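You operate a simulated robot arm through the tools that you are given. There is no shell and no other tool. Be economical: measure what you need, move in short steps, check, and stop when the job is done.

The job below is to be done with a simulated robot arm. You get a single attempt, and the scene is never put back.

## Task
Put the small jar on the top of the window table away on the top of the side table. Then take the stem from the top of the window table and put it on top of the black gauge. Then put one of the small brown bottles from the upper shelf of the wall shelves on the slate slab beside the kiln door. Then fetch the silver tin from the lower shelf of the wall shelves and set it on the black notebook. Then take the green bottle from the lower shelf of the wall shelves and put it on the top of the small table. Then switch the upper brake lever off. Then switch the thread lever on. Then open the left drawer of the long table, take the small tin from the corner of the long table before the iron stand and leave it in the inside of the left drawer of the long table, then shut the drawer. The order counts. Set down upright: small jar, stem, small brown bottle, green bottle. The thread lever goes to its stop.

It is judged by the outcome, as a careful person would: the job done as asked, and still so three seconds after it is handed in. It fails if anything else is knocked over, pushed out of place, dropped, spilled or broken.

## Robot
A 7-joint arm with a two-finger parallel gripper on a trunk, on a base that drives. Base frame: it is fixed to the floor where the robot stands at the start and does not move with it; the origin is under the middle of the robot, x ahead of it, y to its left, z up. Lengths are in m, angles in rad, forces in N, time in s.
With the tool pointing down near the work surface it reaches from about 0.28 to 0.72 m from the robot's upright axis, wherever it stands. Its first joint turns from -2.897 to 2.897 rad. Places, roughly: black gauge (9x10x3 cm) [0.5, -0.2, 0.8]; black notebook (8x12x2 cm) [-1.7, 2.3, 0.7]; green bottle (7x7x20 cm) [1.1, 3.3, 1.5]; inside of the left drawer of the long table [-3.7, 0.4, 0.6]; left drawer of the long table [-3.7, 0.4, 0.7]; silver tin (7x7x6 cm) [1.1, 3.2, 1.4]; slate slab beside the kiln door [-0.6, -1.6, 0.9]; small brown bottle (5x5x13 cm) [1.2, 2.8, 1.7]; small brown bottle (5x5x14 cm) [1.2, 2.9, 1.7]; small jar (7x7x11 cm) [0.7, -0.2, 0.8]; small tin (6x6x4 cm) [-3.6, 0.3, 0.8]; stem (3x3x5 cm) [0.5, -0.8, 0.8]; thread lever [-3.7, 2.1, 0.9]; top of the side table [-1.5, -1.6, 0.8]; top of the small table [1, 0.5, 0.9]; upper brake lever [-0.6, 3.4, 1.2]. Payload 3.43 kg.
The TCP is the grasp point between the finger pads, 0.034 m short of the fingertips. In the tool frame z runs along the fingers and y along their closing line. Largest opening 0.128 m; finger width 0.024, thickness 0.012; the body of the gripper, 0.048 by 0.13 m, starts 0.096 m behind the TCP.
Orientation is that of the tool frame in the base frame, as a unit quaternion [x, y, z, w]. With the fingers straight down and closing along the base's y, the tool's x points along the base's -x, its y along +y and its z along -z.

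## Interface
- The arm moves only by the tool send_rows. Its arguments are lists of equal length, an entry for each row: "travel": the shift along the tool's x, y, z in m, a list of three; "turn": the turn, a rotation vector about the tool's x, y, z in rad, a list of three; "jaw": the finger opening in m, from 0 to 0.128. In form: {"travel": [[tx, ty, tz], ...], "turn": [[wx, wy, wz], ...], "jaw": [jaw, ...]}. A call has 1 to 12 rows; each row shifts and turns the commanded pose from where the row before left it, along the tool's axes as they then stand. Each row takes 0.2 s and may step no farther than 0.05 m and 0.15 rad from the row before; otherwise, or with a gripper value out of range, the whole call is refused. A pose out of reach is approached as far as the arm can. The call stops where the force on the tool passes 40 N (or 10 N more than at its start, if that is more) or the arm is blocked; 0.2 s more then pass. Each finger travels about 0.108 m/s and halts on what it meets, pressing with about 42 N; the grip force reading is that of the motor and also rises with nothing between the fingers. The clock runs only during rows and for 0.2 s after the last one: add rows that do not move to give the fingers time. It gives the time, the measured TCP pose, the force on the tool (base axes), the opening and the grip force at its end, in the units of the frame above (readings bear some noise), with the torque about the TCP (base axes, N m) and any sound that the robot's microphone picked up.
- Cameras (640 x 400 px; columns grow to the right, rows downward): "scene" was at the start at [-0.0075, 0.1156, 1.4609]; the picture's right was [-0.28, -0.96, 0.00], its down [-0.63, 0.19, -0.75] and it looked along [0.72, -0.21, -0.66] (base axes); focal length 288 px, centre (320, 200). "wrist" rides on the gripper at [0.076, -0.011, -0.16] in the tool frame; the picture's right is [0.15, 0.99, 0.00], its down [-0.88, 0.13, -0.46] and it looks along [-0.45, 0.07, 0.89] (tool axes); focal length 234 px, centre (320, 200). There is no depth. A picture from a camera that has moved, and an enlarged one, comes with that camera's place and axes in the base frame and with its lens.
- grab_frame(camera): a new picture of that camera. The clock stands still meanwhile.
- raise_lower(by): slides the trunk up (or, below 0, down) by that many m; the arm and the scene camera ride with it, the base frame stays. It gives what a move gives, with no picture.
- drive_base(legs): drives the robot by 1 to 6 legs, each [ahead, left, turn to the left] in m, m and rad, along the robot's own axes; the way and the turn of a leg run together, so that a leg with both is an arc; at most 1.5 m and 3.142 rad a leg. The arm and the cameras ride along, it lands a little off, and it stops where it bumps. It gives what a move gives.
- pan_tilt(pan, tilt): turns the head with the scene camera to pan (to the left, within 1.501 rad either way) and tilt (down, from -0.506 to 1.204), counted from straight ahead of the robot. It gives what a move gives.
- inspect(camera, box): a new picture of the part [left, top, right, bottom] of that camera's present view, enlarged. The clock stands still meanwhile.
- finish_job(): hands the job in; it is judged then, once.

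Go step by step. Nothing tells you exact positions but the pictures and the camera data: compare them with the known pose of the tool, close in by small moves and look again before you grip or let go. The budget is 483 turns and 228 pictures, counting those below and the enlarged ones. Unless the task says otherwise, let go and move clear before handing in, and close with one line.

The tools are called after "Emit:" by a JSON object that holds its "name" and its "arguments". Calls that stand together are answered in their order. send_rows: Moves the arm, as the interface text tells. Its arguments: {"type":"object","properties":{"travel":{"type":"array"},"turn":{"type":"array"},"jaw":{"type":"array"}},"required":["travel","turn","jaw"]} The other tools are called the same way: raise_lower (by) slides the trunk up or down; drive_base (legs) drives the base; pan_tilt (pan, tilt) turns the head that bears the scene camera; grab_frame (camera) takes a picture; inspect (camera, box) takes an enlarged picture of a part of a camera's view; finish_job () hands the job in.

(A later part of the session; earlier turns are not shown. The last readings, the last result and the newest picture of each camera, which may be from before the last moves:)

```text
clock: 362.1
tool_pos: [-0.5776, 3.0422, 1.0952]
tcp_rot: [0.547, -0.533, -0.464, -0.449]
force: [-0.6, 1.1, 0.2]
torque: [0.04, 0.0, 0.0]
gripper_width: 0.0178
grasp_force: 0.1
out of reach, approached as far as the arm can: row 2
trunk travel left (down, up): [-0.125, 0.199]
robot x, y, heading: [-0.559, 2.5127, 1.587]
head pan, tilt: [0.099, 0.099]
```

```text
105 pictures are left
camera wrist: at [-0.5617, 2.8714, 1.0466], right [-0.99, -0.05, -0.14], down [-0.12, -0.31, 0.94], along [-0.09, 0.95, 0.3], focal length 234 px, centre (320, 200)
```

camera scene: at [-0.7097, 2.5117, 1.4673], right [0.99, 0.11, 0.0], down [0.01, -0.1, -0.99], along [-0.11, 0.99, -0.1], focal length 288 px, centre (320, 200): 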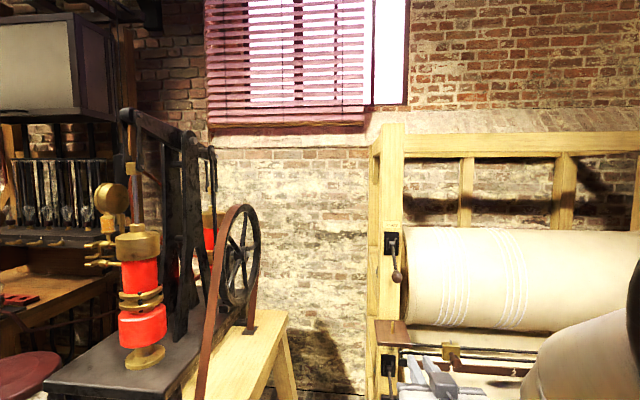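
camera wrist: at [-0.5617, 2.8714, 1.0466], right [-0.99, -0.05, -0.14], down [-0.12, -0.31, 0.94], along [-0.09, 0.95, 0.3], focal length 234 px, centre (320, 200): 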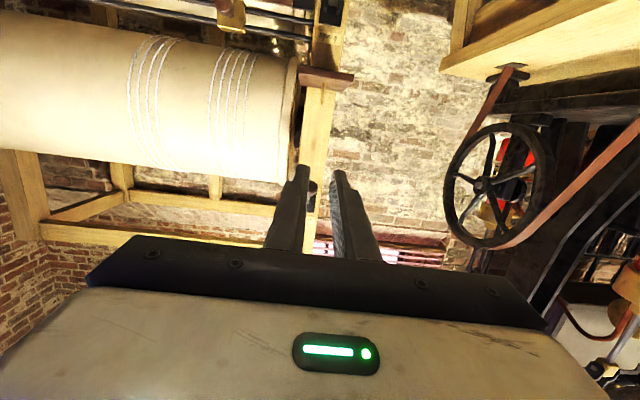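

Emit:
{"name": "drive_base", "arguments": {"legs": [[0.15, 0, 0]]}}

Emit:
{"name": "send_rows", "arguments": {"travel": [[-0.0193, 0.006, 0.0445], [-0.008, 0, 0.0463], [-0.008, 0, 0.047], [0, 0, 0]], "turn": [[0, 0, 0], [0, 0, 0], [0, 0, 0], [0, 0, 0]], "jaw": [0.018, 0.018, 0.018, 0.018]}}

Emit:
{"name": "inspect", "arguments": {"camera": "scene", "box": [330, 190, 470, 310]}}

Emit:
{"name": "grab_frame", "arguments": {"camera": "wrist"}}

```text
clock: 363.5
tool_pos: [-0.58, 3.1935, 1.0957]
tcp_rot: [0.547, -0.533, -0.464, -0.449]
force: [0.8, -0.4, -1.0]
torque: [0.0, -0.04, -0.02]
gripper_width: 0.0181
grasp_force: 0.1
trunk travel left (down, up): [-0.125, 0.199]
robot x, y, heading: [-0.5667, 2.6671, 1.585]
head pan, tilt: [0.099, 0.099]
```

```text
clock: 364.5
tool_pos: [-0.5867, 3.3361, 1.1091]
tcp_rot: [0.548, -0.533, -0.464, -0.448]
force: [-0.4, 0.4, -0.8]
torque: [0.0, 0.03, 0.0]
gripper_width: 0.0181
grasp_force: 0.0
trunk travel left (down, up): [-0.125, 0.199]
robot x, y, heading: [-0.5639, 2.6644, 1.586]
head pan, tilt: [0.099, 0.099]
```

```text
3.33 times, centred on (400, 250) of scene
camera zoom: at [-0.712, 2.6635, 1.4673], right [0.99, 0.12, 0.0], down [0.01, -0.1, -0.99], along [-0.11, 0.99, -0.1], focal length 958 px, centre (53, 33)
```

zoom: 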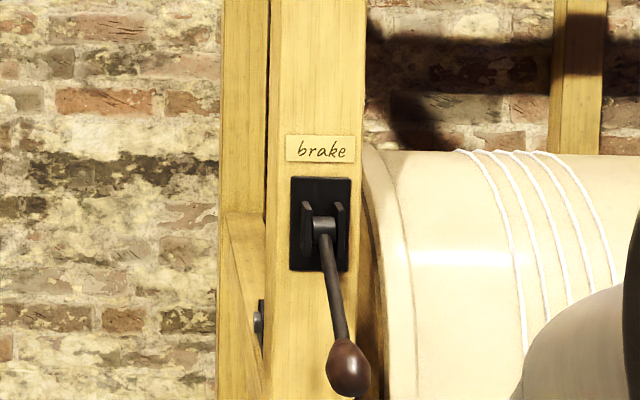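

```text
103 pictures are left
camera wrist: at [-0.5721, 3.1646, 1.0612], right [-0.99, -0.05, -0.14], down [-0.12, -0.31, 0.94], along [-0.09, 0.95, 0.3], focal length 234 px, centre (320, 200)
```

wrist: 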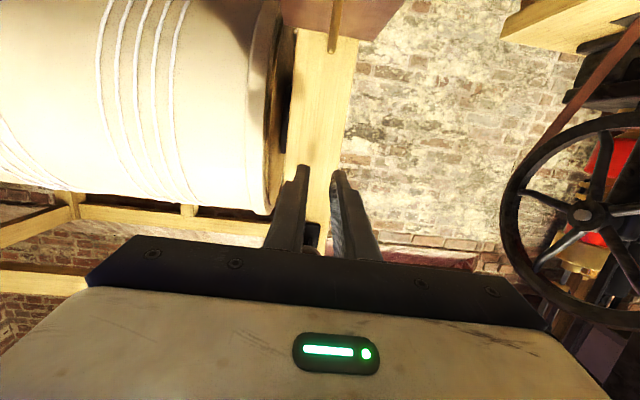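

Fingers are below the knob. Push upward.

Emit:
{"name": "send_rows", "arguments": {"travel": [[-0.0197, -0.005, -0.0033], [-0.0197, 0, -0.0033], [-0.0197, 0, -0.0033], [-0.0197, 0, -0.0033], [0, 0, 0]], "turn": [[0, 0, 0], [0, 0, 0], [0, 0, 0], [0, 0, 0], [0, 0, 0]], "jaw": [0.018, 0.018, 0.018, 0.018, 0.018]}}

Emit:
{"name": "inspect", "arguments": {"camera": "scene", "box": [330, 190, 470, 310]}}

```text
clock: 365.5
tool_pos: [-0.5853, 3.3326, 1.1771]
tcp_rot: [0.549, -0.534, -0.463, -0.447]
force: [-0.2, 0.6, -0.8]
torque: [0.02, -0.01, 0.01]
gripper_width: 0.0179
grasp_force: 0.0
trunk travel left (down, up): [-0.125, 0.199]
robot x, y, heading: [-0.565, 2.6597, 1.586]
head pan, tilt: [0.099, 0.099]
stopped in row 4: the force on the tool passed its limit at 57 N (the readings are from after the stop); the commanded pose is now the measured one
```

```text
3.33 times, centred on (400, 250) of scene
camera zoom: at [-0.712, 2.6636, 1.4675], right [0.99, 0.12, 0.0], down [0.01, -0.1, -0.99], along [-0.11, 0.99, -0.1], focal length 958 px, centre (53, 33)
```

zoom: 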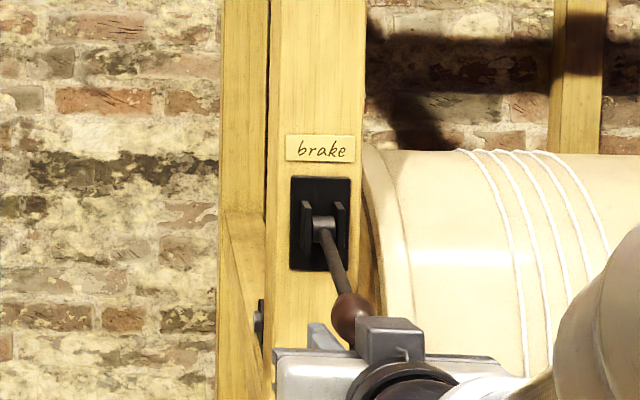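

The lever moved partly. Continue pushing in smaller steps.

Emit:
{"name": "send_rows", "arguments": {"travel": [[-0.0099, 0, -0.0017], [-0.0099, 0, -0.0017], [-0.0099, 0, -0.0017], [-0.0099, 0, -0.0017], [-0.0099, 0, -0.0017], [-0.0099, 0, -0.0017], [0, 0, 0]], "turn": [[0, 0, 0], [0, 0, 0], [0, 0, 0], [0, 0, 0], [0, 0, 0], [0, 0, 0], [0, 0, 0]], "jaw": [0.018, 0.018, 0.018, 0.018, 0.018, 0.018, 0.018]}}

Emit:
{"name": "inspect", "arguments": {"camera": "scene", "box": [330, 190, 470, 310]}}

```text
clock: 367.1
tool_pos: [-0.5847, 3.333, 1.2392]
tcp_rot: [0.548, -0.534, -0.463, -0.448]
force: [2.1, 1.2, -2.2]
torque: [0.02, 0.07, 0.05]
gripper_width: 0.0187
grasp_force: 0.6
trunk travel left (down, up): [-0.125, 0.199]
robot x, y, heading: [-0.564, 2.6662, 1.588]
head pan, tilt: [0.099, 0.099]
```

```text
3.33 times, centred on (400, 250) of scene
camera zoom: at [-0.7118, 2.663, 1.4674], right [0.99, 0.12, 0.0], down [0.01, -0.1, -0.99], along [-0.11, 0.99, -0.1], focal length 958 px, centre (53, 33)
```

zoom: 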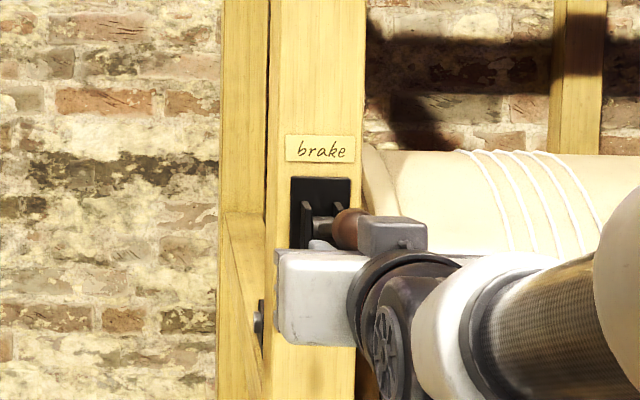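

Emit:
{"name": "send_rows", "arguments": {"travel": [[-0.0099, 0, -0.0017], [-0.0099, 0, -0.0017], [-0.0099, 0, -0.0017], [-0.0099, 0, -0.0017], [-0.0099, 0, -0.0017], [-0.0099, 0, -0.0017], [0, 0, 0]], "turn": [[0, 0, 0], [0, 0, 0], [0, 0, 0], [0, 0, 0], [0, 0, 0], [0, 0, 0], [0, 0, 0]], "jaw": [0.018, 0.018, 0.018, 0.018, 0.018, 0.018, 0.018]}}

Emit:
{"name": "inspect", "arguments": {"camera": "scene", "box": [330, 190, 470, 310]}}

```text
clock: 368.2
tool_pos: [-0.5827, 3.3323, 1.261]
tcp_rot: [0.558, -0.546, -0.449, -0.436]
force: [2.7, -12.4, -23.2]
torque: [-0.76, 0.09, 0.02]
gripper_width: 0.0
grasp_force: 33.3
trunk travel left (down, up): [-0.125, 0.199]
robot x, y, heading: [-0.5645, 2.6651, 1.586]
head pan, tilt: [0.099, 0.099]
stopped in row 5: the force on the tool passed its limit at 45 N (the readings are from after the stop); the commanded pose is now the measured one
```

```text
3.33 times, centred on (400, 250) of scene
camera zoom: at [-0.7115, 2.663, 1.4673], right [0.99, 0.11, 0.0], down [0.01, -0.1, -0.99], along [-0.11, 0.99, -0.1], focal length 958 px, centre (53, 33)
```

zoom: 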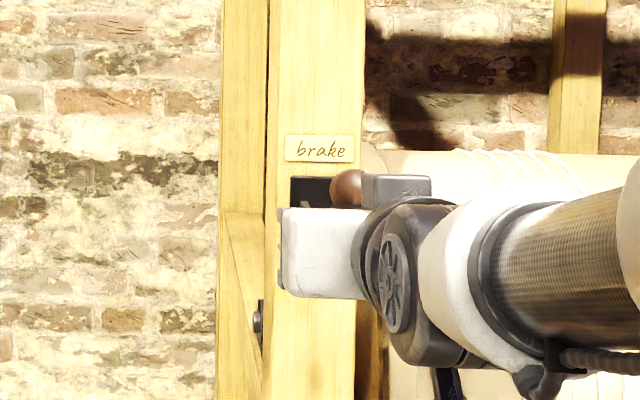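

The lever reached the up stop (~+26°). Drop slightly and withdraw, then check it stays.

Emit:
{"name": "send_rows", "arguments": {"travel": [[0.0148, 0, 0.0025], [0.0148, 0, 0.0025], [0.015, 0, 0.003], [0.008, 0, -0.045], [0.008, 0, -0.045], [0.008, 0, -0.045], [0, 0, 0]], "turn": [[0, 0, 0], [0, 0, 0], [0, 0, 0], [0, 0, 0], [0, 0, 0], [0, 0, 0], [0, 0, 0]], "jaw": [0.02, 0.02, 0.02, 0.02, 0.02, 0.02, 0.02]}}

Emit:
{"name": "inspect", "arguments": {"camera": "scene", "box": [330, 190, 470, 310]}}

```text
clock: 369.8
tool_pos: [-0.5778, 3.1932, 1.2286]
tcp_rot: [0.554, -0.54, -0.455, -0.44]
force: [0.9, 0.3, -0.6]
torque: [0.03, 0.0, -0.02]
gripper_width: 0.0201
grasp_force: 0.0
trunk travel left (down, up): [-0.125, 0.199]
robot x, y, heading: [-0.5622, 2.6638, 1.59]
head pan, tilt: [0.099, 0.099]
```

```text
3.33 times, centred on (400, 250) of scene
camera zoom: at [-0.7119, 2.6624, 1.4673], right [0.99, 0.12, 0.0], down [0.01, -0.1, -1.0], along [-0.11, 0.99, -0.1], focal length 958 px, centre (53, 33)
```

zoom: 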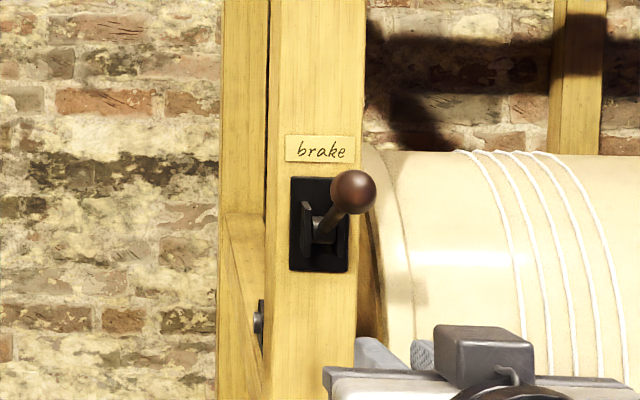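

The upper brake lever is now up and stays there. Next the thread lever at the far (west) side; I'll go back round through the southern corridor.

Emit:
{"name": "drive_base", "arguments": {"legs": [[-0.25, 0, 0], [0, -0.66, 0], [-1.5, 0, 0], [-1.0, 0.3, 0]]}}

Emit:
{"name": "drive_base", "arguments": {"legs": [[-0.5, 0.1, 0]]}}

Emit:
{"name": "drive_base", "arguments": {"legs": [[0, 0, 1.55]]}}

Emit:
{"name": "pan_tilt", "arguments": {"pan": 0.0, "tilt": 0.25}}

Emit:
{"name": "grab_frame", "arguments": {"camera": "scene"}}

```text
clock: 390.1
tool_pos: [-0.1341, 0.4181, 1.2274]
tcp_rot: [0.566, -0.528, -0.464, -0.43]
force: [0.2, -0.1, 0.1]
torque: [-0.01, 0.0, -0.01]
gripper_width: 0.0204
grasp_force: 0.1
trunk travel left (down, up): [-0.125, 0.199]
robot x, y, heading: [-0.1016, -0.1094, 1.633]
head pan, tilt: [0.099, 0.099]
```

```text
clock: 393.1
tool_pos: [-0.2016, -0.0831, 1.2273]
tcp_rot: [0.564, -0.53, -0.463, -0.432]
force: [0.6, 0.6, 0.6]
torque: [0.01, 0.01, 0.03]
gripper_width: 0.02
grasp_force: 0.1
trunk travel left (down, up): [-0.125, 0.199]
robot x, y, heading: [-0.1675, -0.6124, 1.624]
head pan, tilt: [0.099, 0.099]
```

```text
clock: 397.3
tool_pos: [-0.6975, -0.6224, 1.2283]
tcp_rot: [0.774, 0.008, -0.634, 0.009]
force: [0.5, -0.9, -0.3]
torque: [-0.02, 0.0, 0.01]
gripper_width: 0.02
grasp_force: 0.1
trunk travel left (down, up): [-0.125, 0.199]
robot x, y, heading: [-0.1682, -0.6129, -3.13]
head pan, tilt: [0.099, 0.099]
```

```text
clock: 398.0
tool_pos: [-0.698, -0.6224, 1.2281]
tcp_rot: [0.774, 0.008, -0.633, 0.009]
force: [0.6, 0.4, 0.3]
torque: [0.03, 0.0, 0.02]
gripper_width: 0.0198
grasp_force: 0.0
trunk travel left (down, up): [-0.125, 0.199]
robot x, y, heading: [-0.1684, -0.6104, -3.133]
head pan, tilt: [0.0, 0.25]
```

```text
98 pictures are left
camera scene: at [-0.1683, -0.7528, 1.4534], right [-0.01, 1.0, 0.0], down [0.25, 0.0, -0.97], along [-0.97, -0.01, -0.25], focal length 288 px, centre (320, 200)
```

scene: 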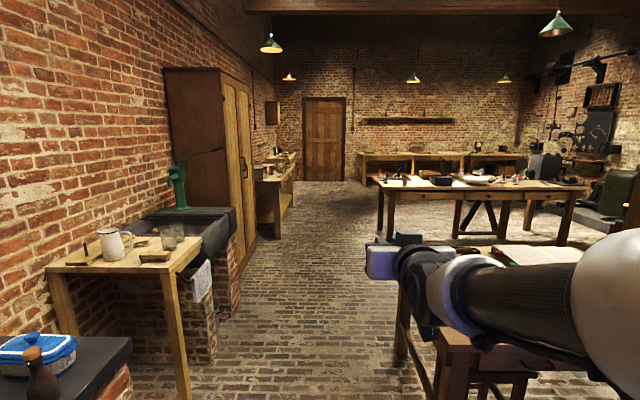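

Clear corridor. The long table spans y≈0–2.4 at x≈-3.7. I'll drive west down the corridor.

Emit:
{"name": "drive_base", "arguments": {"legs": [[0.3, 0.2, 0], [1.4, 0, 0], [0.8, 0, 0]]}}

Emit:
{"name": "pan_tilt", "arguments": {"pan": -0.5, "tilt": 0.25}}

Emit:
{"name": "grab_frame", "arguments": {"camera": "scene"}}

```text
clock: 411.0
tool_pos: [-3.1883, -0.9236, 1.2276]
tcp_rot: [0.773, 0.027, -0.633, 0.025]
force: [0.6, -0.3, -0.1]
torque: [0.02, 0.04, 0.02]
gripper_width: 0.0199
grasp_force: 0.0
trunk travel left (down, up): [-0.125, 0.199]
robot x, y, heading: [-2.6561, -0.8872, -3.081]
head pan, tilt: [0.0, 0.25]
```

```text
clock: 411.9
tool_pos: [-3.1893, -0.9229, 1.2289]
tcp_rot: [0.774, 0.027, -0.633, 0.024]
force: [0.1, -0.2, 0.2]
torque: [-0.03, 0.0, 0.0]
gripper_width: 0.0198
grasp_force: 0.1
trunk travel left (down, up): [-0.125, 0.199]
robot x, y, heading: [-2.6577, -0.8895, -3.083]
head pan, tilt: [-0.499, 0.25]
```

```text
97 pictures are left
camera scene: at [-2.6514, -1.001, 1.4535], right [0.23, 0.97, 0.0], down [0.24, -0.06, -0.97], along [-0.94, 0.22, -0.25], focal length 288 px, centre (320, 200)
```

scene: 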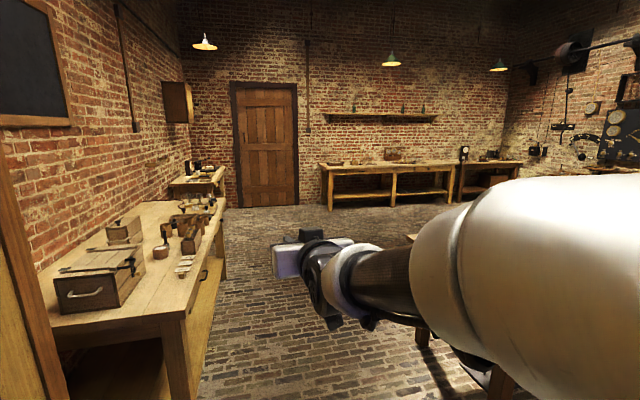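

Emit:
{"name": "pan_tilt", "arguments": {"pan": 0.2, "tilt": 0.3}}

Emit:
{"name": "drive_base", "arguments": {"legs": [[0, 0, -1.63]]}}

Emit:
{"name": "grab_frame", "arguments": {"camera": "scene"}}

```text
clock: 413.0
tool_pos: [-3.1884, -0.924, 1.2288]
tcp_rot: [0.773, 0.027, -0.633, 0.024]
force: [1.0, -0.1, -0.4]
torque: [-0.02, 0.01, 0.01]
gripper_width: 0.0198
grasp_force: 0.1
trunk travel left (down, up): [-0.125, 0.199]
robot x, y, heading: [-2.6655, -0.8867, -3.085]
head pan, tilt: [0.201, 0.3]
```

```text
clock: 417.4
tool_pos: [-2.6659, -0.3586, 1.228]
tcp_rot: [0.551, -0.544, -0.452, -0.444]
force: [-0.3, 0.3, 0.1]
torque: [-0.02, 0.02, -0.03]
gripper_width: 0.0199
grasp_force: 0.0
trunk travel left (down, up): [-0.125, 0.199]
robot x, y, heading: [-2.6634, -0.8893, 1.573]
head pan, tilt: [0.201, 0.3]
```

```text
96 pictures are left
camera scene: at [-2.8173, -0.887, 1.4487], right [0.98, 0.2, 0.0], down [0.06, -0.29, -0.96], along [-0.19, 0.94, -0.3], focal length 288 px, centre (320, 200)
```

scene: 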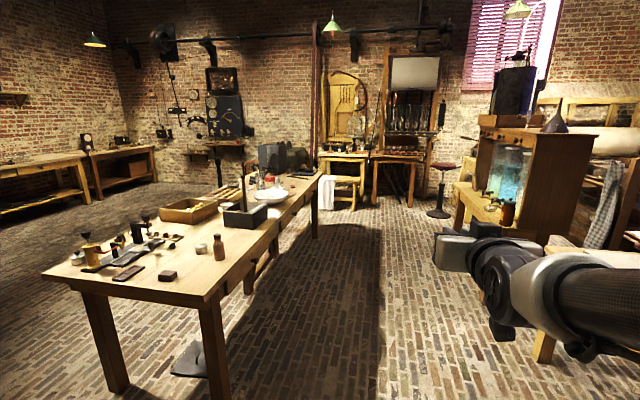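

The aisle beside the long table is clear; the lathe-like machine is at its far end. Drive north along the table and face it.

Emit:
{"name": "drive_base", "arguments": {"legs": [[1.5, 0.05, 0], [1.4, 0, 0]]}}

Emit:
{"name": "pan_tilt", "arguments": {"pan": 1.2, "tilt": 0.45}}

Emit:
{"name": "grab_frame", "arguments": {"camera": "scene"}}

```text
refused: leg 1 is longer than a leg can be; nothing moved
```

```text
clock: 418.7
tool_pos: [-2.6668, -0.3576, 1.229]
tcp_rot: [0.551, -0.544, -0.452, -0.443]
force: [-0.7, -0.1, 0.2]
torque: [0.01, -0.01, 0.01]
gripper_width: 0.0198
grasp_force: 0.1
trunk travel left (down, up): [-0.125, 0.199]
robot x, y, heading: [-2.66, -0.8903, 1.574]
head pan, tilt: [1.201, 0.45]
```

```text
95 pictures are left
camera scene: at [-2.8842, -0.9454, 1.4347], right [0.36, 0.93, 0.0], down [0.41, -0.16, -0.9], along [-0.84, 0.32, -0.44], focal length 288 px, centre (320, 200)
```

scene: 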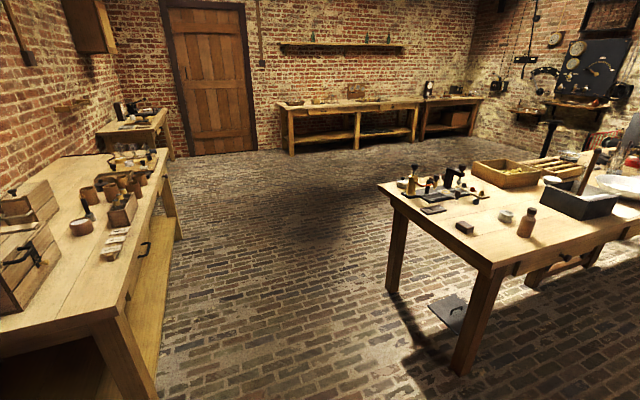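

Emit:
{"name": "drive_base", "arguments": {"legs": [[1.45, 0.05, 0], [1.45, 0, 0]]}}

Emit:
{"name": "grab_frame", "arguments": {"camera": "scene"}}

```text
clock: 432.5
tool_pos: [-2.6123, 2.4926, 1.228]
tcp_rot: [-0.536, 0.558, 0.44, 0.456]
force: [0.0, -0.2, 0.4]
torque: [0.03, -0.01, 0.02]
gripper_width: 0.02
grasp_force: 0.1
trunk travel left (down, up): [-0.125, 0.199]
robot x, y, heading: [-2.635, 1.9594, 1.522]
head pan, tilt: [1.201, 0.45]
```

```text
94 pictures are left
camera scene: at [-2.8609, 1.9166, 1.4347], right [0.41, 0.91, 0.0], down [0.4, -0.18, -0.9], along [-0.82, 0.37, -0.44], focal length 288 px, centre (320, 200)
```

scene: 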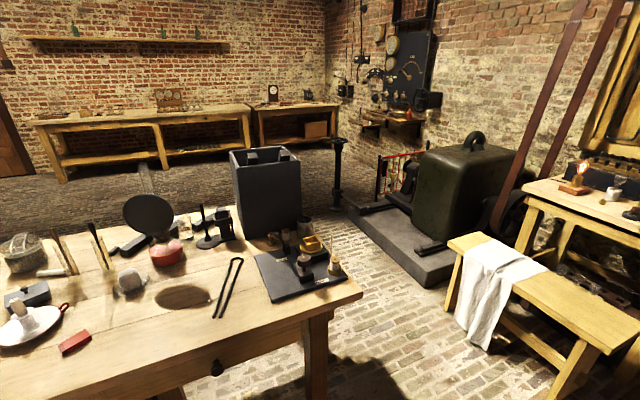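

Emit:
{"name": "inspect", "arguments": {"camera": "scene", "box": [210, 190, 380, 320]}}

```text
3.08 times, centred on (295, 255) of scene
camera zoom: at [-2.8609, 1.9166, 1.4347], right [0.41, 0.91, 0.0], down [0.4, -0.18, -0.9], along [-0.82, 0.37, -0.44], focal length 885 px, centre (397, 31)
```

zoom: 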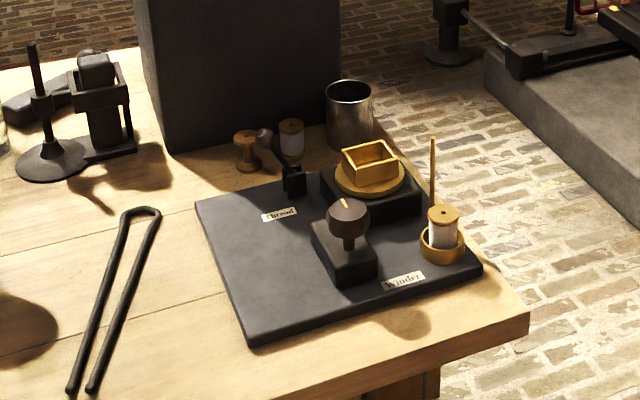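

The "Thread" lever is a small knobbed lever on the black plate, leaning to its left (−y). I'll face the table squarely and look closely.

Emit:
{"name": "drive_base", "arguments": {"legs": [[0, 0, 1.615], [0, -0.1, 0]]}}

Emit:
{"name": "pan_tilt", "arguments": {"pan": 0.0, "tilt": 0.6}}

Emit:
{"name": "grab_frame", "arguments": {"camera": "scene"}}

```text
clock: 438.4
tool_pos: [-3.1705, 2.0174, 1.2273]
tcp_rot: [0.774, 0.032, -0.632, 0.029]
force: [-0.2, -0.1, -0.1]
torque: [-0.02, -0.02, 0.01]
gripper_width: 0.0201
grasp_force: 0.2
trunk travel left (down, up): [-0.125, 0.199]
robot x, y, heading: [-2.6399, 2.0611, -3.066]
head pan, tilt: [1.201, 0.45]
```

```text
clock: 439.8
tool_pos: [-3.1703, 2.018, 1.2278]
tcp_rot: [0.773, 0.032, -0.633, 0.029]
force: [0.5, -0.1, 0.0]
torque: [0.0, 0.0, 0.01]
gripper_width: 0.02
grasp_force: 0.0
trunk travel left (down, up): [-0.125, 0.199]
robot x, y, heading: [-2.646, 2.0604, -3.07]
head pan, tilt: [0.0, 0.6]
```

```text
92 pictures are left
camera scene: at [-2.6281, 1.9214, 1.4212], right [-0.08, 1.0, 0.0], down [0.56, 0.04, -0.83], along [-0.82, -0.06, -0.56], focal length 288 px, centre (320, 200)
```

scene: 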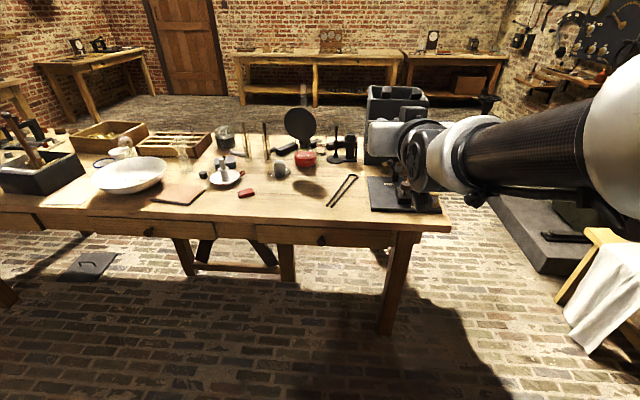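

Emit:
{"name": "drive_base", "arguments": {"legs": [[0.1, -0.4, -0.07]]}}

Emit:
{"name": "pan_tilt", "arguments": {"pan": 0.1, "tilt": 0.6}}

Emit:
{"name": "inspect", "arguments": {"camera": "scene", "box": [200, 100, 420, 260]}}

```text
clock: 444.1
tool_pos: [-3.2854, 2.4469, 1.2286]
tcp_rot: [0.774, 0.005, -0.633, 0.006]
force: [-0.1, 0.1, -0.8]
torque: [0.0, -0.01, 0.02]
gripper_width: 0.02
grasp_force: 0.1
trunk travel left (down, up): [-0.125, 0.199]
robot x, y, heading: [-2.7533, 2.4565, -3.133]
head pan, tilt: [0.0, 0.6]
```

```text
clock: 444.8
tool_pos: [-3.2856, 2.4475, 1.2279]
tcp_rot: [0.774, 0.007, -0.633, 0.008]
force: [-0.1, 0.3, -0.7]
torque: [-0.02, -0.01, 0.01]
gripper_width: 0.0198
grasp_force: 0.2
trunk travel left (down, up): [-0.125, 0.199]
robot x, y, heading: [-2.7572, 2.4553, -3.138]
head pan, tilt: [0.099, 0.6]
```

```text
2.50 times, centred on (310, 180) of scene
camera zoom: at [-2.7508, 2.3055, 1.4212], right [-0.1, 0.99, 0.0], down [0.56, 0.06, -0.83], along [-0.82, -0.09, -0.56], focal length 719 px, centre (345, 250)
```

zoom: 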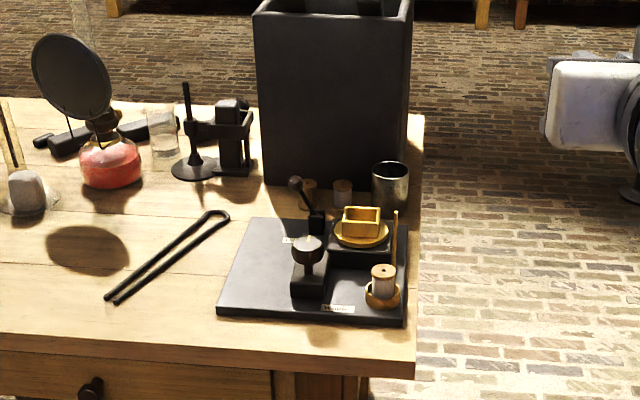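

Emit:
{"name": "inspect", "arguments": {"camera": "scene", "box": [270, 155, 350, 235]}}

```text
5.00 times, centred on (310, 195) of scene
camera zoom: at [-2.7508, 2.3055, 1.4212], right [-0.1, 0.99, 0.0], down [0.56, 0.06, -0.83], along [-0.82, -0.09, -0.56], focal length 1438 px, centre (370, 225)
```

zoom: 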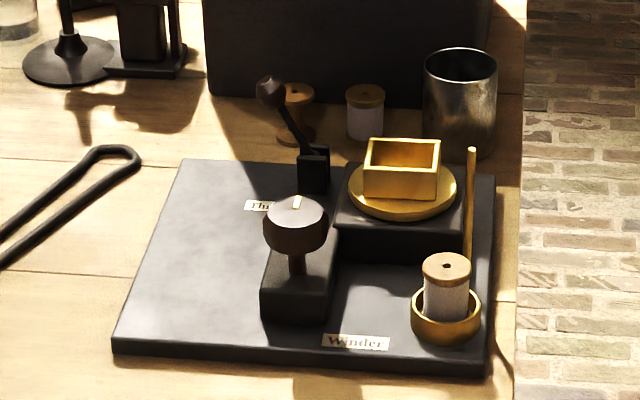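

Thread lever: pivot ≈ (-3.718, 2.161, 0.824), knob ≈ (-3.712, 2.129, 0.88), leaning to −y. I'll turn the tool to point down, close the fingers, and position to the −y side of the knob.

Emit:
{"name": "send_rows", "arguments": {"travel": [[0, 0, 0], [0, 0, 0], [0, 0, 0], [0, 0, 0], [0, 0, 0], [0, 0, 0], [0, 0, 0], [0, 0, 0], [0, 0, 0], [0, 0, 0], [0, 0, 0]], "turn": [[0, 0.14, 0], [0, 0.14, 0], [0, 0.14, 0], [0, 0.14, 0], [0, 0.14, 0], [0, 0.14, 0], [0, 0.14, 0], [0, 0.14, 0], [0, 0.14, 0], [0, 0.11, 0], [0, 0, 0]], "jaw": [0, 0, 0, 0, 0, 0, 0, 0, 0, 0, 0]}}

Emit:
{"name": "drive_base", "arguments": {"legs": [[0.1, 0.38, 0]]}}

Emit:
{"name": "drive_base", "arguments": {"legs": [[0.17, 0, 0]]}}

```text
clock: 447.2
tool_pos: [-3.2857, 2.4473, 1.2274]
tcp_rot: [1.0, 0.008, 0.0, 0.003]
force: [-0.4, 0.2, -0.2]
torque: [0.02, 0.0, 0.02]
gripper_width: 0.0
grasp_force: 32.9
trunk travel left (down, up): [-0.125, 0.199]
robot x, y, heading: [-2.754, 2.456, -3.135]
head pan, tilt: [0.099, 0.6]
```

```text
clock: 451.5
tool_pos: [-3.384, 2.0617, 1.2272]
tcp_rot: [1.0, 0.005, -0.001, 0.002]
force: [-0.4, 0.4, 0.3]
torque: [-0.03, -0.02, -0.01]
gripper_width: 0.0
grasp_force: 33.0
trunk travel left (down, up): [-0.125, 0.199]
robot x, y, heading: [-2.8535, 2.0673, 3.14]
head pan, tilt: [0.099, 0.6]
```

```text
clock: 452.9
tool_pos: [-3.5503, 2.0625, 1.2282]
tcp_rot: [1.0, 0.006, -0.001, 0.003]
force: [-0.1, -0.1, 0.5]
torque: [-0.01, 0.01, 0.01]
gripper_width: 0.0
grasp_force: 33.1
trunk travel left (down, up): [-0.125, 0.199]
robot x, y, heading: [-3.0178, 2.0681, 3.134]
head pan, tilt: [0.099, 0.6]
```

Emit:
{"name": "raise_lower", "arguments": {"by": -0.05}}

Emit:
{"name": "send_rows", "arguments": {"travel": [[-0.0405, -0.003, 0], [-0.0405, -0.003, 0], [-0.0405, -0.003, 0], [-0.0405, -0.003, 0], [0, 0, 0.045], [0, 0, 0.045], [0, 0, 0.045], [0, 0, 0.045], [0, 0, 0]], "turn": [[0, 0, 0], [0, 0, 0], [0, 0, 0], [0, 0, 0], [0, 0, 0], [0, 0, 0], [0, 0, 0], [0, 0, 0], [0, 0, 0]], "jaw": [0, 0, 0, 0, 0, 0, 0, 0, 0]}}

Emit:
{"name": "grab_frame", "arguments": {"camera": "wrist"}}

Emit:
{"name": "pan_tilt", "arguments": {"pan": 0.0, "tilt": 0.6}}

Emit:
{"name": "grab_frame", "arguments": {"camera": "scene"}}

```text
clock: 453.9
tool_pos: [-3.5511, 2.0638, 1.1779]
tcp_rot: [1.0, 0.005, -0.001, 0.001]
force: [-0.5, -0.5, -0.9]
torque: [0.0, 0.0, -0.01]
gripper_width: 0.0
grasp_force: 33.0
trunk travel left (down, up): [-0.075, 0.249]
robot x, y, heading: [-3.0225, 2.0652, 3.144]
head pan, tilt: [0.099, 0.6]
```

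```text
clock: 455.9
tool_pos: [-3.6224, 2.0695, 0.9958]
tcp_rot: [1.0, 0.005, -0.001, 0.002]
force: [0.8, -0.4, -0.8]
torque: [0.03, -0.04, 0.02]
gripper_width: 0.0
grasp_force: 33.0
out of reach, approached as far as the arm can: row 2, 3, 4
trunk travel left (down, up): [-0.075, 0.249]
robot x, y, heading: [-3.0213, 2.0671, 3.138]
head pan, tilt: [0.099, 0.6]
```

```text
89 pictures are left
camera wrist: at [-3.5473, 2.0807, 1.1544], right [0.16, -0.99, 0.0], down [-0.88, -0.14, 0.46], along [-0.45, -0.07, -0.89], focal length 234 px, centre (320, 200)
```

wrist: 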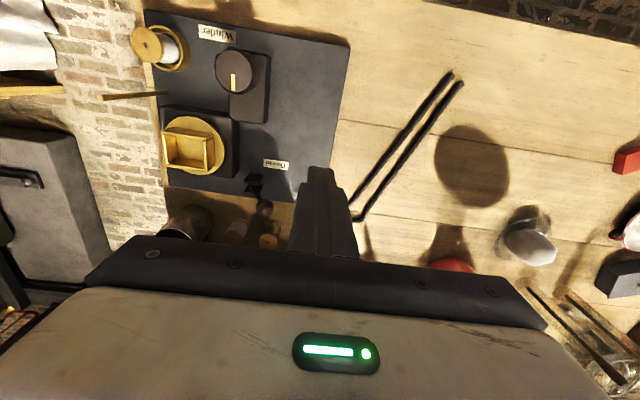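

```text
clock: 456.5
tool_pos: [-3.6243, 2.0691, 0.9952]
tcp_rot: [1.0, 0.005, 0.0, 0.002]
force: [0.4, 0.1, 0.8]
torque: [-0.04, 0.01, 0.02]
gripper_width: 0.0
grasp_force: 32.7
trunk travel left (down, up): [-0.075, 0.249]
robot x, y, heading: [-3.0193, 2.0675, 3.14]
head pan, tilt: [0.0, 0.6]
```

```text
88 pictures are left
camera scene: at [-3.0181, 1.9254, 1.3712], right [0.0, 1.0, 0.0], down [0.56, 0.0, -0.83], along [-0.83, 0.0, -0.56], focal length 288 px, centre (320, 200)
```

scene: 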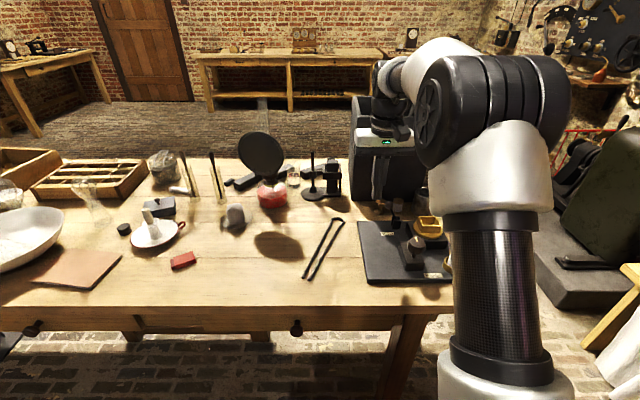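

Emit:
{"name": "send_rows", "arguments": {"travel": [[0, 0, 0.03], [-0.03, 0, 0], [0, 0, 0]], "turn": [[0, 0, 0], [0, 0, 0], [0, 0, 0]], "jaw": [0, 0, 0]}}

```text
clock: 457.3
tool_pos: [-3.6547, 2.0693, 0.9668]
tcp_rot: [1.0, 0.006, -0.002, 0.002]
force: [-0.1, 1.1, 0.3]
torque: [0.0, -0.02, -0.02]
gripper_width: 0.0
grasp_force: 33.0
trunk travel left (down, up): [-0.075, 0.249]
robot x, y, heading: [-3.0179, 2.0639, 3.14]
head pan, tilt: [0.0, 0.6]
```

Emit:
{"name": "send_rows", "arguments": {"travel": [[-0.03, 0, 0.02], [-0.026, 0, 0.025], [0, 0, 0.023], [0, 0, 0]], "turn": [[0, 0, 0], [0, 0, 0], [0, 0, 0], [0, 0, 0]], "jaw": [0, 0, 0, 0]}}

Emit:
{"name": "inspect", "arguments": {"camera": "wrist", "box": [180, 120, 420, 270]}}

Emit:
{"name": "inspect", "arguments": {"camera": "scene", "box": [330, 130, 470, 290]}}

```text
clock: 458.3
tool_pos: [-3.7094, 2.0648, 0.8965]
tcp_rot: [1.0, 0.006, 0.0, 0.001]
force: [0.8, 0.6, 0.5]
torque: [-0.04, -0.03, 0.02]
gripper_width: 0.0
grasp_force: 33.7
trunk travel left (down, up): [-0.075, 0.249]
robot x, y, heading: [-3.0239, 2.063, 3.141]
head pan, tilt: [0.0, 0.6]
```

```text
2.67 times, centred on (300, 195) of wrist
camera zoom: at [-3.6328, 2.0775, 1.055], right [0.16, -0.99, 0.0], down [-0.88, -0.14, 0.46], along [-0.45, -0.07, -0.89], focal length 624 px, centre (373, 213)
```

zoom: 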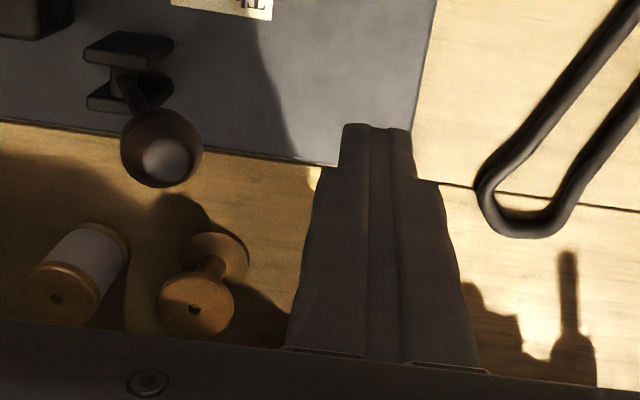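

```text
2.50 times, centred on (400, 210) of scene
camera zoom: at [-3.0181, 1.9255, 1.3712], right [0.0, 1.0, 0.0], down [0.56, 0.0, -0.83], along [-0.83, 0.0, -0.56], focal length 719 px, centre (120, 175)
```

zoom: 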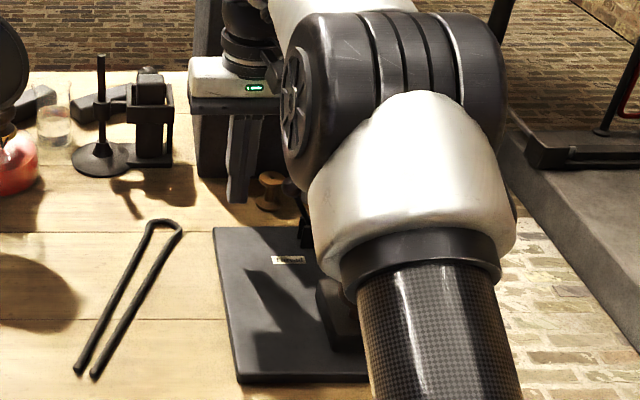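

Finger is level with the knob. Push toward +y.

Emit:
{"name": "send_rows", "arguments": {"travel": [[0, -0.013, 0], [0, -0.013, 0], [0, -0.013, 0], [0, -0.013, 0], [0, -0.013, 0], [0, -0.013, 0], [0, 0, 0]], "turn": [[0, 0, 0], [0, 0, 0], [0, 0, 0], [0, 0, 0], [0, 0, 0], [0, 0, 0], [0, 0, 0]], "jaw": [0, 0, 0, 0, 0, 0, 0]}}

Emit:
{"name": "inspect", "arguments": {"camera": "wrist", "box": [180, 120, 420, 270]}}

```text
clock: 459.9
tool_pos: [-3.7079, 2.1457, 0.8967]
tcp_rot: [1.0, 0.006, -0.001, 0.003]
force: [-0.4, -0.7, -0.4]
torque: [0.02, 0.03, 0.0]
gripper_width: 0.0
grasp_force: 32.7
trunk travel left (down, up): [-0.075, 0.249]
robot x, y, heading: [-3.0247, 2.07, 3.137]
head pan, tilt: [0.0, 0.6]
```

```text
2.67 times, centred on (300, 195) of wrist
camera zoom: at [-3.6327, 2.1557, 1.056], right [0.16, -0.99, 0.0], down [-0.88, -0.14, 0.46], along [-0.45, -0.07, -0.89], focal length 624 px, centre (373, 213)
```

zoom: 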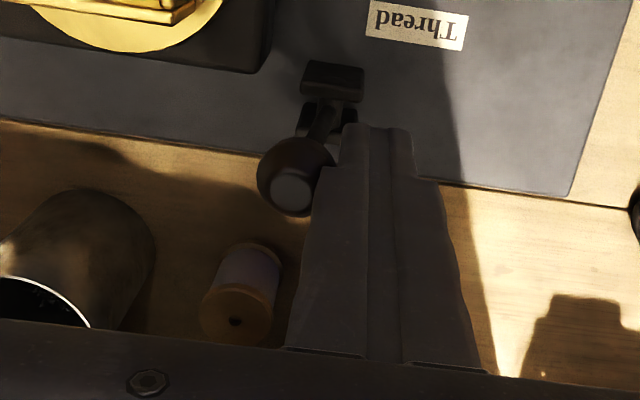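

Emit:
{"name": "send_rows", "arguments": {"travel": [[0, -0.008, 0], [0, -0.008, 0], [0, -0.008, 0], [0, -0.008, 0], [0, -0.008, 0], [0, -0.008, 0], [0, 0, 0]], "turn": [[0, 0, 0], [0, 0, 0], [0, 0, 0], [0, 0, 0], [0, 0, 0], [0, 0, 0], [0, 0, 0]], "jaw": [0, 0, 0, 0, 0, 0, 0]}}

Emit:
{"name": "inspect", "arguments": {"camera": "wrist", "box": [180, 120, 420, 270]}}

```text
clock: 461.1
tool_pos: [-3.7094, 2.1646, 0.8968]
tcp_rot: [1.0, 0.012, -0.001, 0.013]
force: [2.4, -5.1, 2.5]
torque: [-0.08, -0.11, -0.04]
gripper_width: 0.0
grasp_force: 32.7
trunk travel left (down, up): [-0.075, 0.249]
robot x, y, heading: [-3.0197, 2.0652, -3.138]
head pan, tilt: [0.0, 0.6]
stopped in row 5: the force on the tool passed its limit at 44 N (the readings are from after the stop); the commanded pose is now the measured one
```

```text
2.67 times, centred on (300, 195) of wrist
camera zoom: at [-3.6336, 2.1805, 1.0561], right [0.17, -0.99, 0.02], down [-0.88, -0.14, 0.46], along [-0.45, -0.1, -0.89], focal length 624 px, centre (373, 213)
```

zoom: 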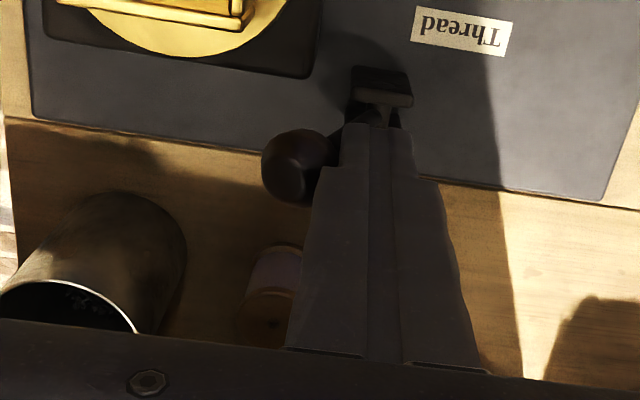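

The lever has hit its stop on the +y side. Withdraw and check.

Emit:
{"name": "send_rows", "arguments": {"travel": [[0, 0.02, 0], [0, 0.02, 0], [0, 0, -0.045], [0, 0, -0.045], [0.02, 0, -0.04], [0.045, 0, 0], [0.045, 0, 0], [0, 0, 0]], "turn": [[0, 0, 0], [0, 0, 0], [0, 0, 0], [0, 0, 0], [0, 0, 0], [0, 0, 0], [0, 0, 0], [0, 0, 0]], "jaw": [0, 0, 0, 0, 0, 0, 0, 0]}}

Emit:
{"name": "grab_frame", "arguments": {"camera": "wrist"}}

```text
clock: 462.9
tool_pos: [-3.6013, 2.1312, 1.0249]
tcp_rot: [1.0, 0.011, -0.001, 0.012]
force: [0.5, -0.1, -0.5]
torque: [0.01, -0.02, 0.01]
gripper_width: 0.0
grasp_force: 33.0
trunk travel left (down, up): [-0.075, 0.249]
robot x, y, heading: [-3.0198, 2.0636, -3.143]
head pan, tilt: [0.0, 0.6]
```

```text
83 pictures are left
camera wrist: at [-3.5258, 2.1465, 1.1843], right [0.17, -0.99, 0.02], down [-0.88, -0.14, 0.46], along [-0.45, -0.1, -0.89], focal length 234 px, centre (320, 200)
```

wrist: 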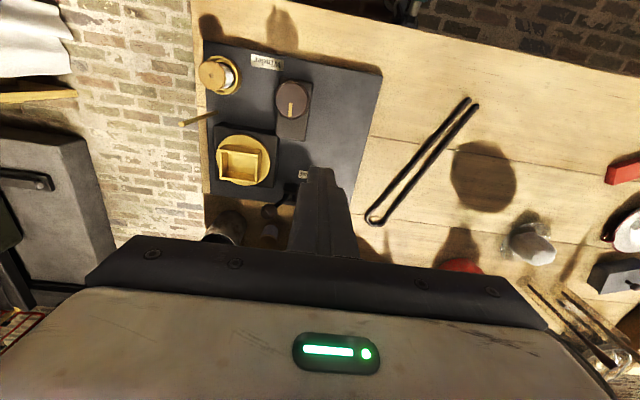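

The thread lever stays at its stop. Now the left drawer: back off the table and move south along it.

Emit:
{"name": "drive_base", "arguments": {"legs": [[-0.4, 0, 0], [0, 1.4, 0]]}}

Emit:
{"name": "pan_tilt", "arguments": {"pan": 0.2, "tilt": 0.6}}

Emit:
{"name": "grab_frame", "arguments": {"camera": "scene"}}

```text
clock: 478.9
tool_pos: [-3.1977, 0.6935, 1.0249]
tcp_rot: [1.0, 0.018, -0.001, 0.011]
force: [0.3, -0.3, 1.2]
torque: [0.01, 0.05, 0.0]
gripper_width: 0.0
grasp_force: 33.0
trunk travel left (down, up): [-0.075, 0.249]
robot x, y, heading: [-2.6159, 0.6335, -3.122]
head pan, tilt: [0.0, 0.6]
```

```text
clock: 479.6
tool_pos: [-3.1973, 0.6944, 1.0251]
tcp_rot: [1.0, 0.018, -0.001, 0.011]
force: [0.3, -0.2, 0.2]
torque: [-0.01, -0.04, -0.01]
gripper_width: 0.0
grasp_force: 33.1
trunk travel left (down, up): [-0.075, 0.249]
robot x, y, heading: [-2.6142, 0.6368, -3.127]
head pan, tilt: [0.201, 0.6]
```

```text
82 pictures are left
camera scene: at [-2.6086, 0.4775, 1.3712], right [-0.21, 0.98, 0.0], down [0.55, 0.12, -0.83], along [-0.81, -0.17, -0.56], focal length 288 px, centre (320, 200)
```

scene: 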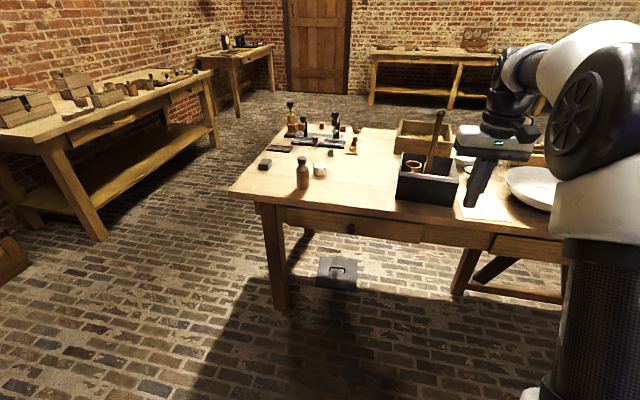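

Emit:
{"name": "inspect", "arguments": {"camera": "scene", "box": [220, 90, 460, 260]}}

```text
2.35 times, centred on (340, 175) of scene
camera zoom: at [-2.6086, 0.4775, 1.3712], right [-0.21, 0.98, 0.0], down [0.55, 0.12, -0.83], along [-0.81, -0.17, -0.56], focal length 676 px, centre (273, 259)
```

zoom: 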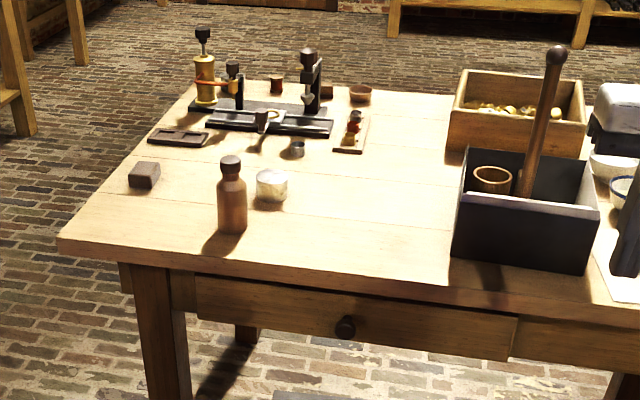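

The drawer knob is at about (-3.38, 0.417, 0.72), the small tin at (-3.60, 0.257) with a brown bottle in front of it. I'll lower the trunk, level the hand to point at the drawer, and line up with the knob.

Emit:
{"name": "raise_lower", "arguments": {"by": -0.07}}

Emit:
{"name": "send_rows", "arguments": {"travel": [[0, 0, 0], [0, 0, 0], [0, 0, 0], [0, 0, 0], [0, 0, 0], [0, 0, 0], [0, 0, 0], [0, 0, 0], [0, 0, 0], [0, 0, 0], [0, 0, 0], [0, 0, 0]], "turn": [[0.022, 0.002, 0.036], [0, -0.14, 0], [0, -0.14, 0], [0, -0.14, 0], [0, -0.14, 0], [0, -0.14, 0], [0, -0.14, 0], [0, -0.14, 0], [0, -0.14, 0], [0, -0.14, 0], [0, -0.1, 0], [0, 0, 0]], "jaw": [0.05, 0.05, 0.05, 0.05, 0.05, 0.05, 0.05, 0.05, 0.05, 0.05, 0.05, 0.05]}}

Emit:
{"name": "drive_base", "arguments": {"legs": [[0, 0.24, -0.015]]}}

Emit:
{"name": "grab_frame", "arguments": {"camera": "wrist"}}

Emit:
{"name": "grab_frame", "arguments": {"camera": "scene"}}

```text
clock: 480.7
tool_pos: [-3.1974, 0.6939, 0.9556]
tcp_rot: [1.0, 0.018, -0.002, 0.011]
force: [-1.0, 0.1, -0.7]
torque: [-0.01, 0.0, -0.02]
gripper_width: 0.0
grasp_force: 33.4
trunk travel left (down, up): [-0.005, 0.319]
robot x, y, heading: [-2.6154, 0.638, -3.131]
head pan, tilt: [0.201, 0.6]
```

```text
clock: 483.3
tool_pos: [-3.1975, 0.6939, 0.9551]
tcp_rot: [0.778, -0.001, -0.629, 0.0]
force: [0.6, -0.5, -0.2]
torque: [0.01, -0.02, 0.0]
gripper_width: 0.05
grasp_force: 0.1
out of reach, approached as far as the arm can: row 8
trunk travel left (down, up): [-0.005, 0.319]
robot x, y, heading: [-2.6157, 0.6333, -3.129]
head pan, tilt: [0.201, 0.6]
```

```text
clock: 486.2
tool_pos: [-3.1957, 0.464, 0.9553]
tcp_rot: [0.777, -0.009, -0.629, -0.007]
force: [0.8, -0.4, 0.0]
torque: [0.0, -0.02, -0.02]
gripper_width: 0.0499
grasp_force: 0.0
trunk travel left (down, up): [-0.005, 0.319]
robot x, y, heading: [-2.6118, 0.3904, 3.137]
head pan, tilt: [0.201, 0.6]
```

```text
80 pictures are left
camera wrist: at [-3.0235, 0.4702, 0.9141], right [0.01, -0.99, -0.14], down [0.26, -0.14, 0.96], along [-0.97, -0.05, 0.25], focal length 234 px, centre (320, 200)
```

wrist: 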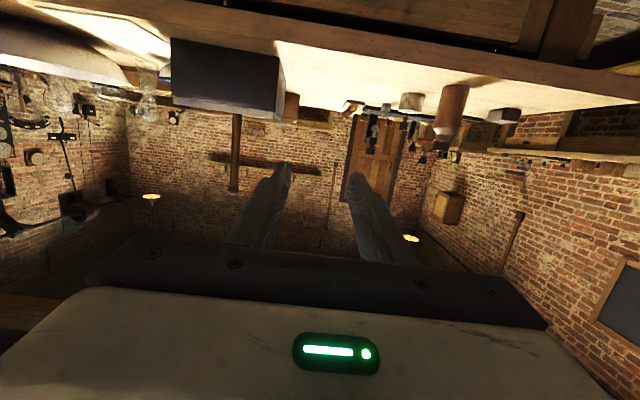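

```text
79 pictures are left
camera scene: at [-2.6109, 0.2358, 1.3012], right [-0.19, 0.98, 0.0], down [0.55, 0.11, -0.83], along [-0.81, -0.16, -0.56], focal length 288 px, centre (320, 200)
```

scene: 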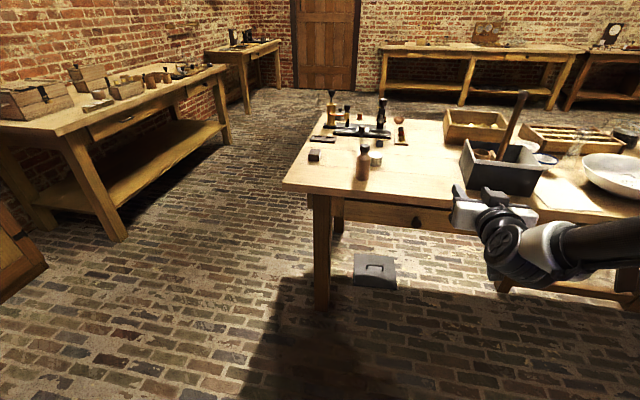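

Emit:
{"name": "inspect", "arguments": {"camera": "scene", "box": [270, 100, 470, 250]}}

```text
2.67 times, centred on (370, 175) of scene
camera zoom: at [-2.6109, 0.2358, 1.3012], right [-0.19, 0.98, 0.0], down [0.55, 0.11, -0.83], along [-0.81, -0.16, -0.56], focal length 767 px, centre (187, 267)
```

zoom: 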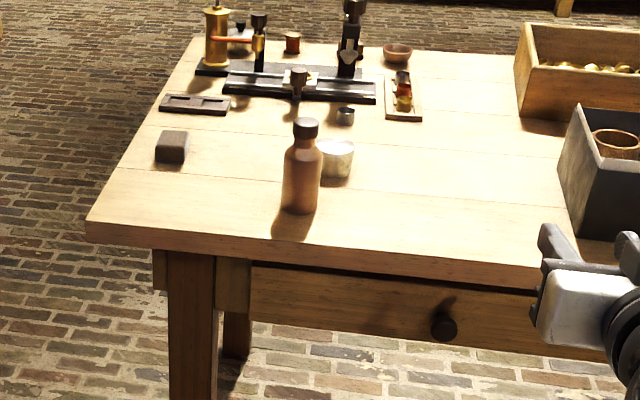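

Refined: knob ≈ (-3.43, 0.413, 0.676); table edge x≈-3.44, z≈0.78; tin ≈ (-3.616, 0.253). Lower the hand in front of the knob.

Emit:
{"name": "send_rows", "arguments": {"travel": [[0.0455, 0.0085, 0.0098], [0.0455, 0.0085, 0.0098], [0.0455, 0.0085, 0.0098], [0.0455, 0.0085, 0.0098], [0.0455, 0.0085, 0.0098], [0.0455, 0.0085, 0.0098], [0, 0, 0]], "turn": [[0, 0, 0], [0, 0, 0], [0, 0, 0], [0, 0, 0], [0, 0, 0], [0, 0, 0], [0, 0, 0]], "jaw": [0.06, 0.06, 0.06, 0.06, 0.06, 0.06, 0.06]}}

Emit:
{"name": "grab_frame", "arguments": {"camera": "wrist"}}

```text
clock: 487.8
tool_pos: [-3.1974, 0.4164, 0.6756]
tcp_rot: [0.778, -0.009, -0.629, -0.007]
force: [1.3, -0.1, -1.3]
torque: [-0.01, 0.0, 0.0]
gripper_width: 0.0602
grasp_force: 0.0
trunk travel left (down, up): [-0.005, 0.319]
robot x, y, heading: [-2.6129, 0.393, 3.136]
head pan, tilt: [0.201, 0.6]
```

```text
77 pictures are left
camera wrist: at [-3.026, 0.4227, 0.6345], right [0.01, -0.99, -0.14], down [0.26, -0.14, 0.96], along [-0.97, -0.05, 0.25], focal length 234 px, centre (320, 200)
```

wrist: 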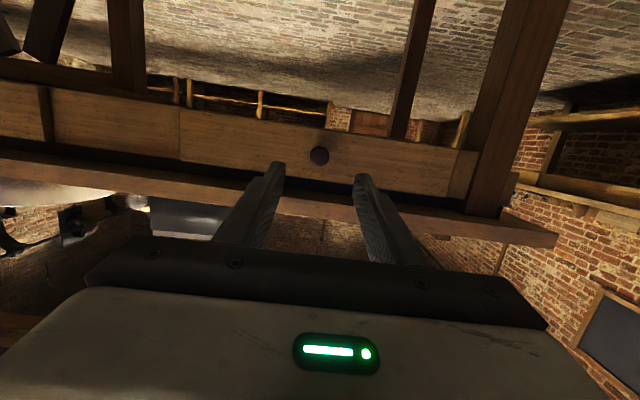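

Emit:
{"name": "drive_base", "arguments": {"legs": [[0.13, 0, 0]]}}

Emit:
{"name": "grab_frame", "arguments": {"camera": "wrist"}}

Emit:
{"name": "inspect", "arguments": {"camera": "scene", "box": [340, 180, 520, 320]}}

```text
clock: 489.1
tool_pos: [-3.3287, 0.4146, 0.6755]
tcp_rot: [0.778, -0.008, -0.628, -0.006]
force: [0.1, 0.0, 0.0]
torque: [0.02, 0.0, -0.03]
gripper_width: 0.06
grasp_force: 0.0
trunk travel left (down, up): [-0.005, 0.319]
robot x, y, heading: [-2.7441, 0.3937, 3.132]
head pan, tilt: [0.201, 0.6]
```

```text
76 pictures are left
camera wrist: at [-3.1565, 0.4221, 0.635], right [0.01, -0.99, -0.14], down [0.26, -0.13, 0.96], along [-0.97, -0.05, 0.25], focal length 234 px, centre (320, 200)
```

wrist: 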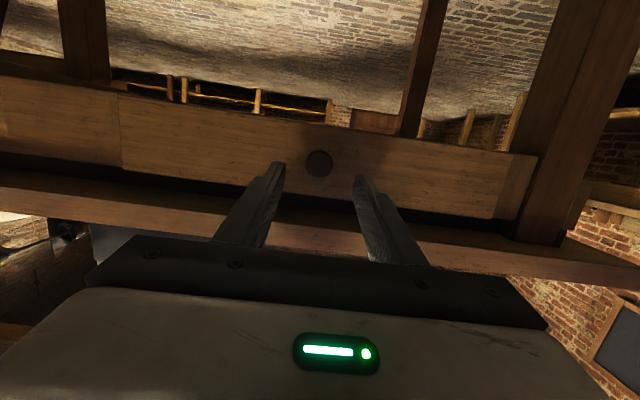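

```text
2.86 times, centred on (430, 250) of scene
camera zoom: at [-2.7409, 0.2365, 1.3012], right [-0.2, 0.98, 0.0], down [0.55, 0.11, -0.83], along [-0.81, -0.16, -0.56], focal length 822 px, centre (6, 57)
```

zoom: 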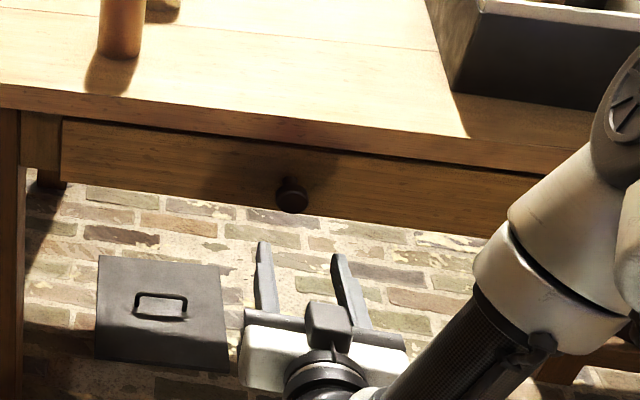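

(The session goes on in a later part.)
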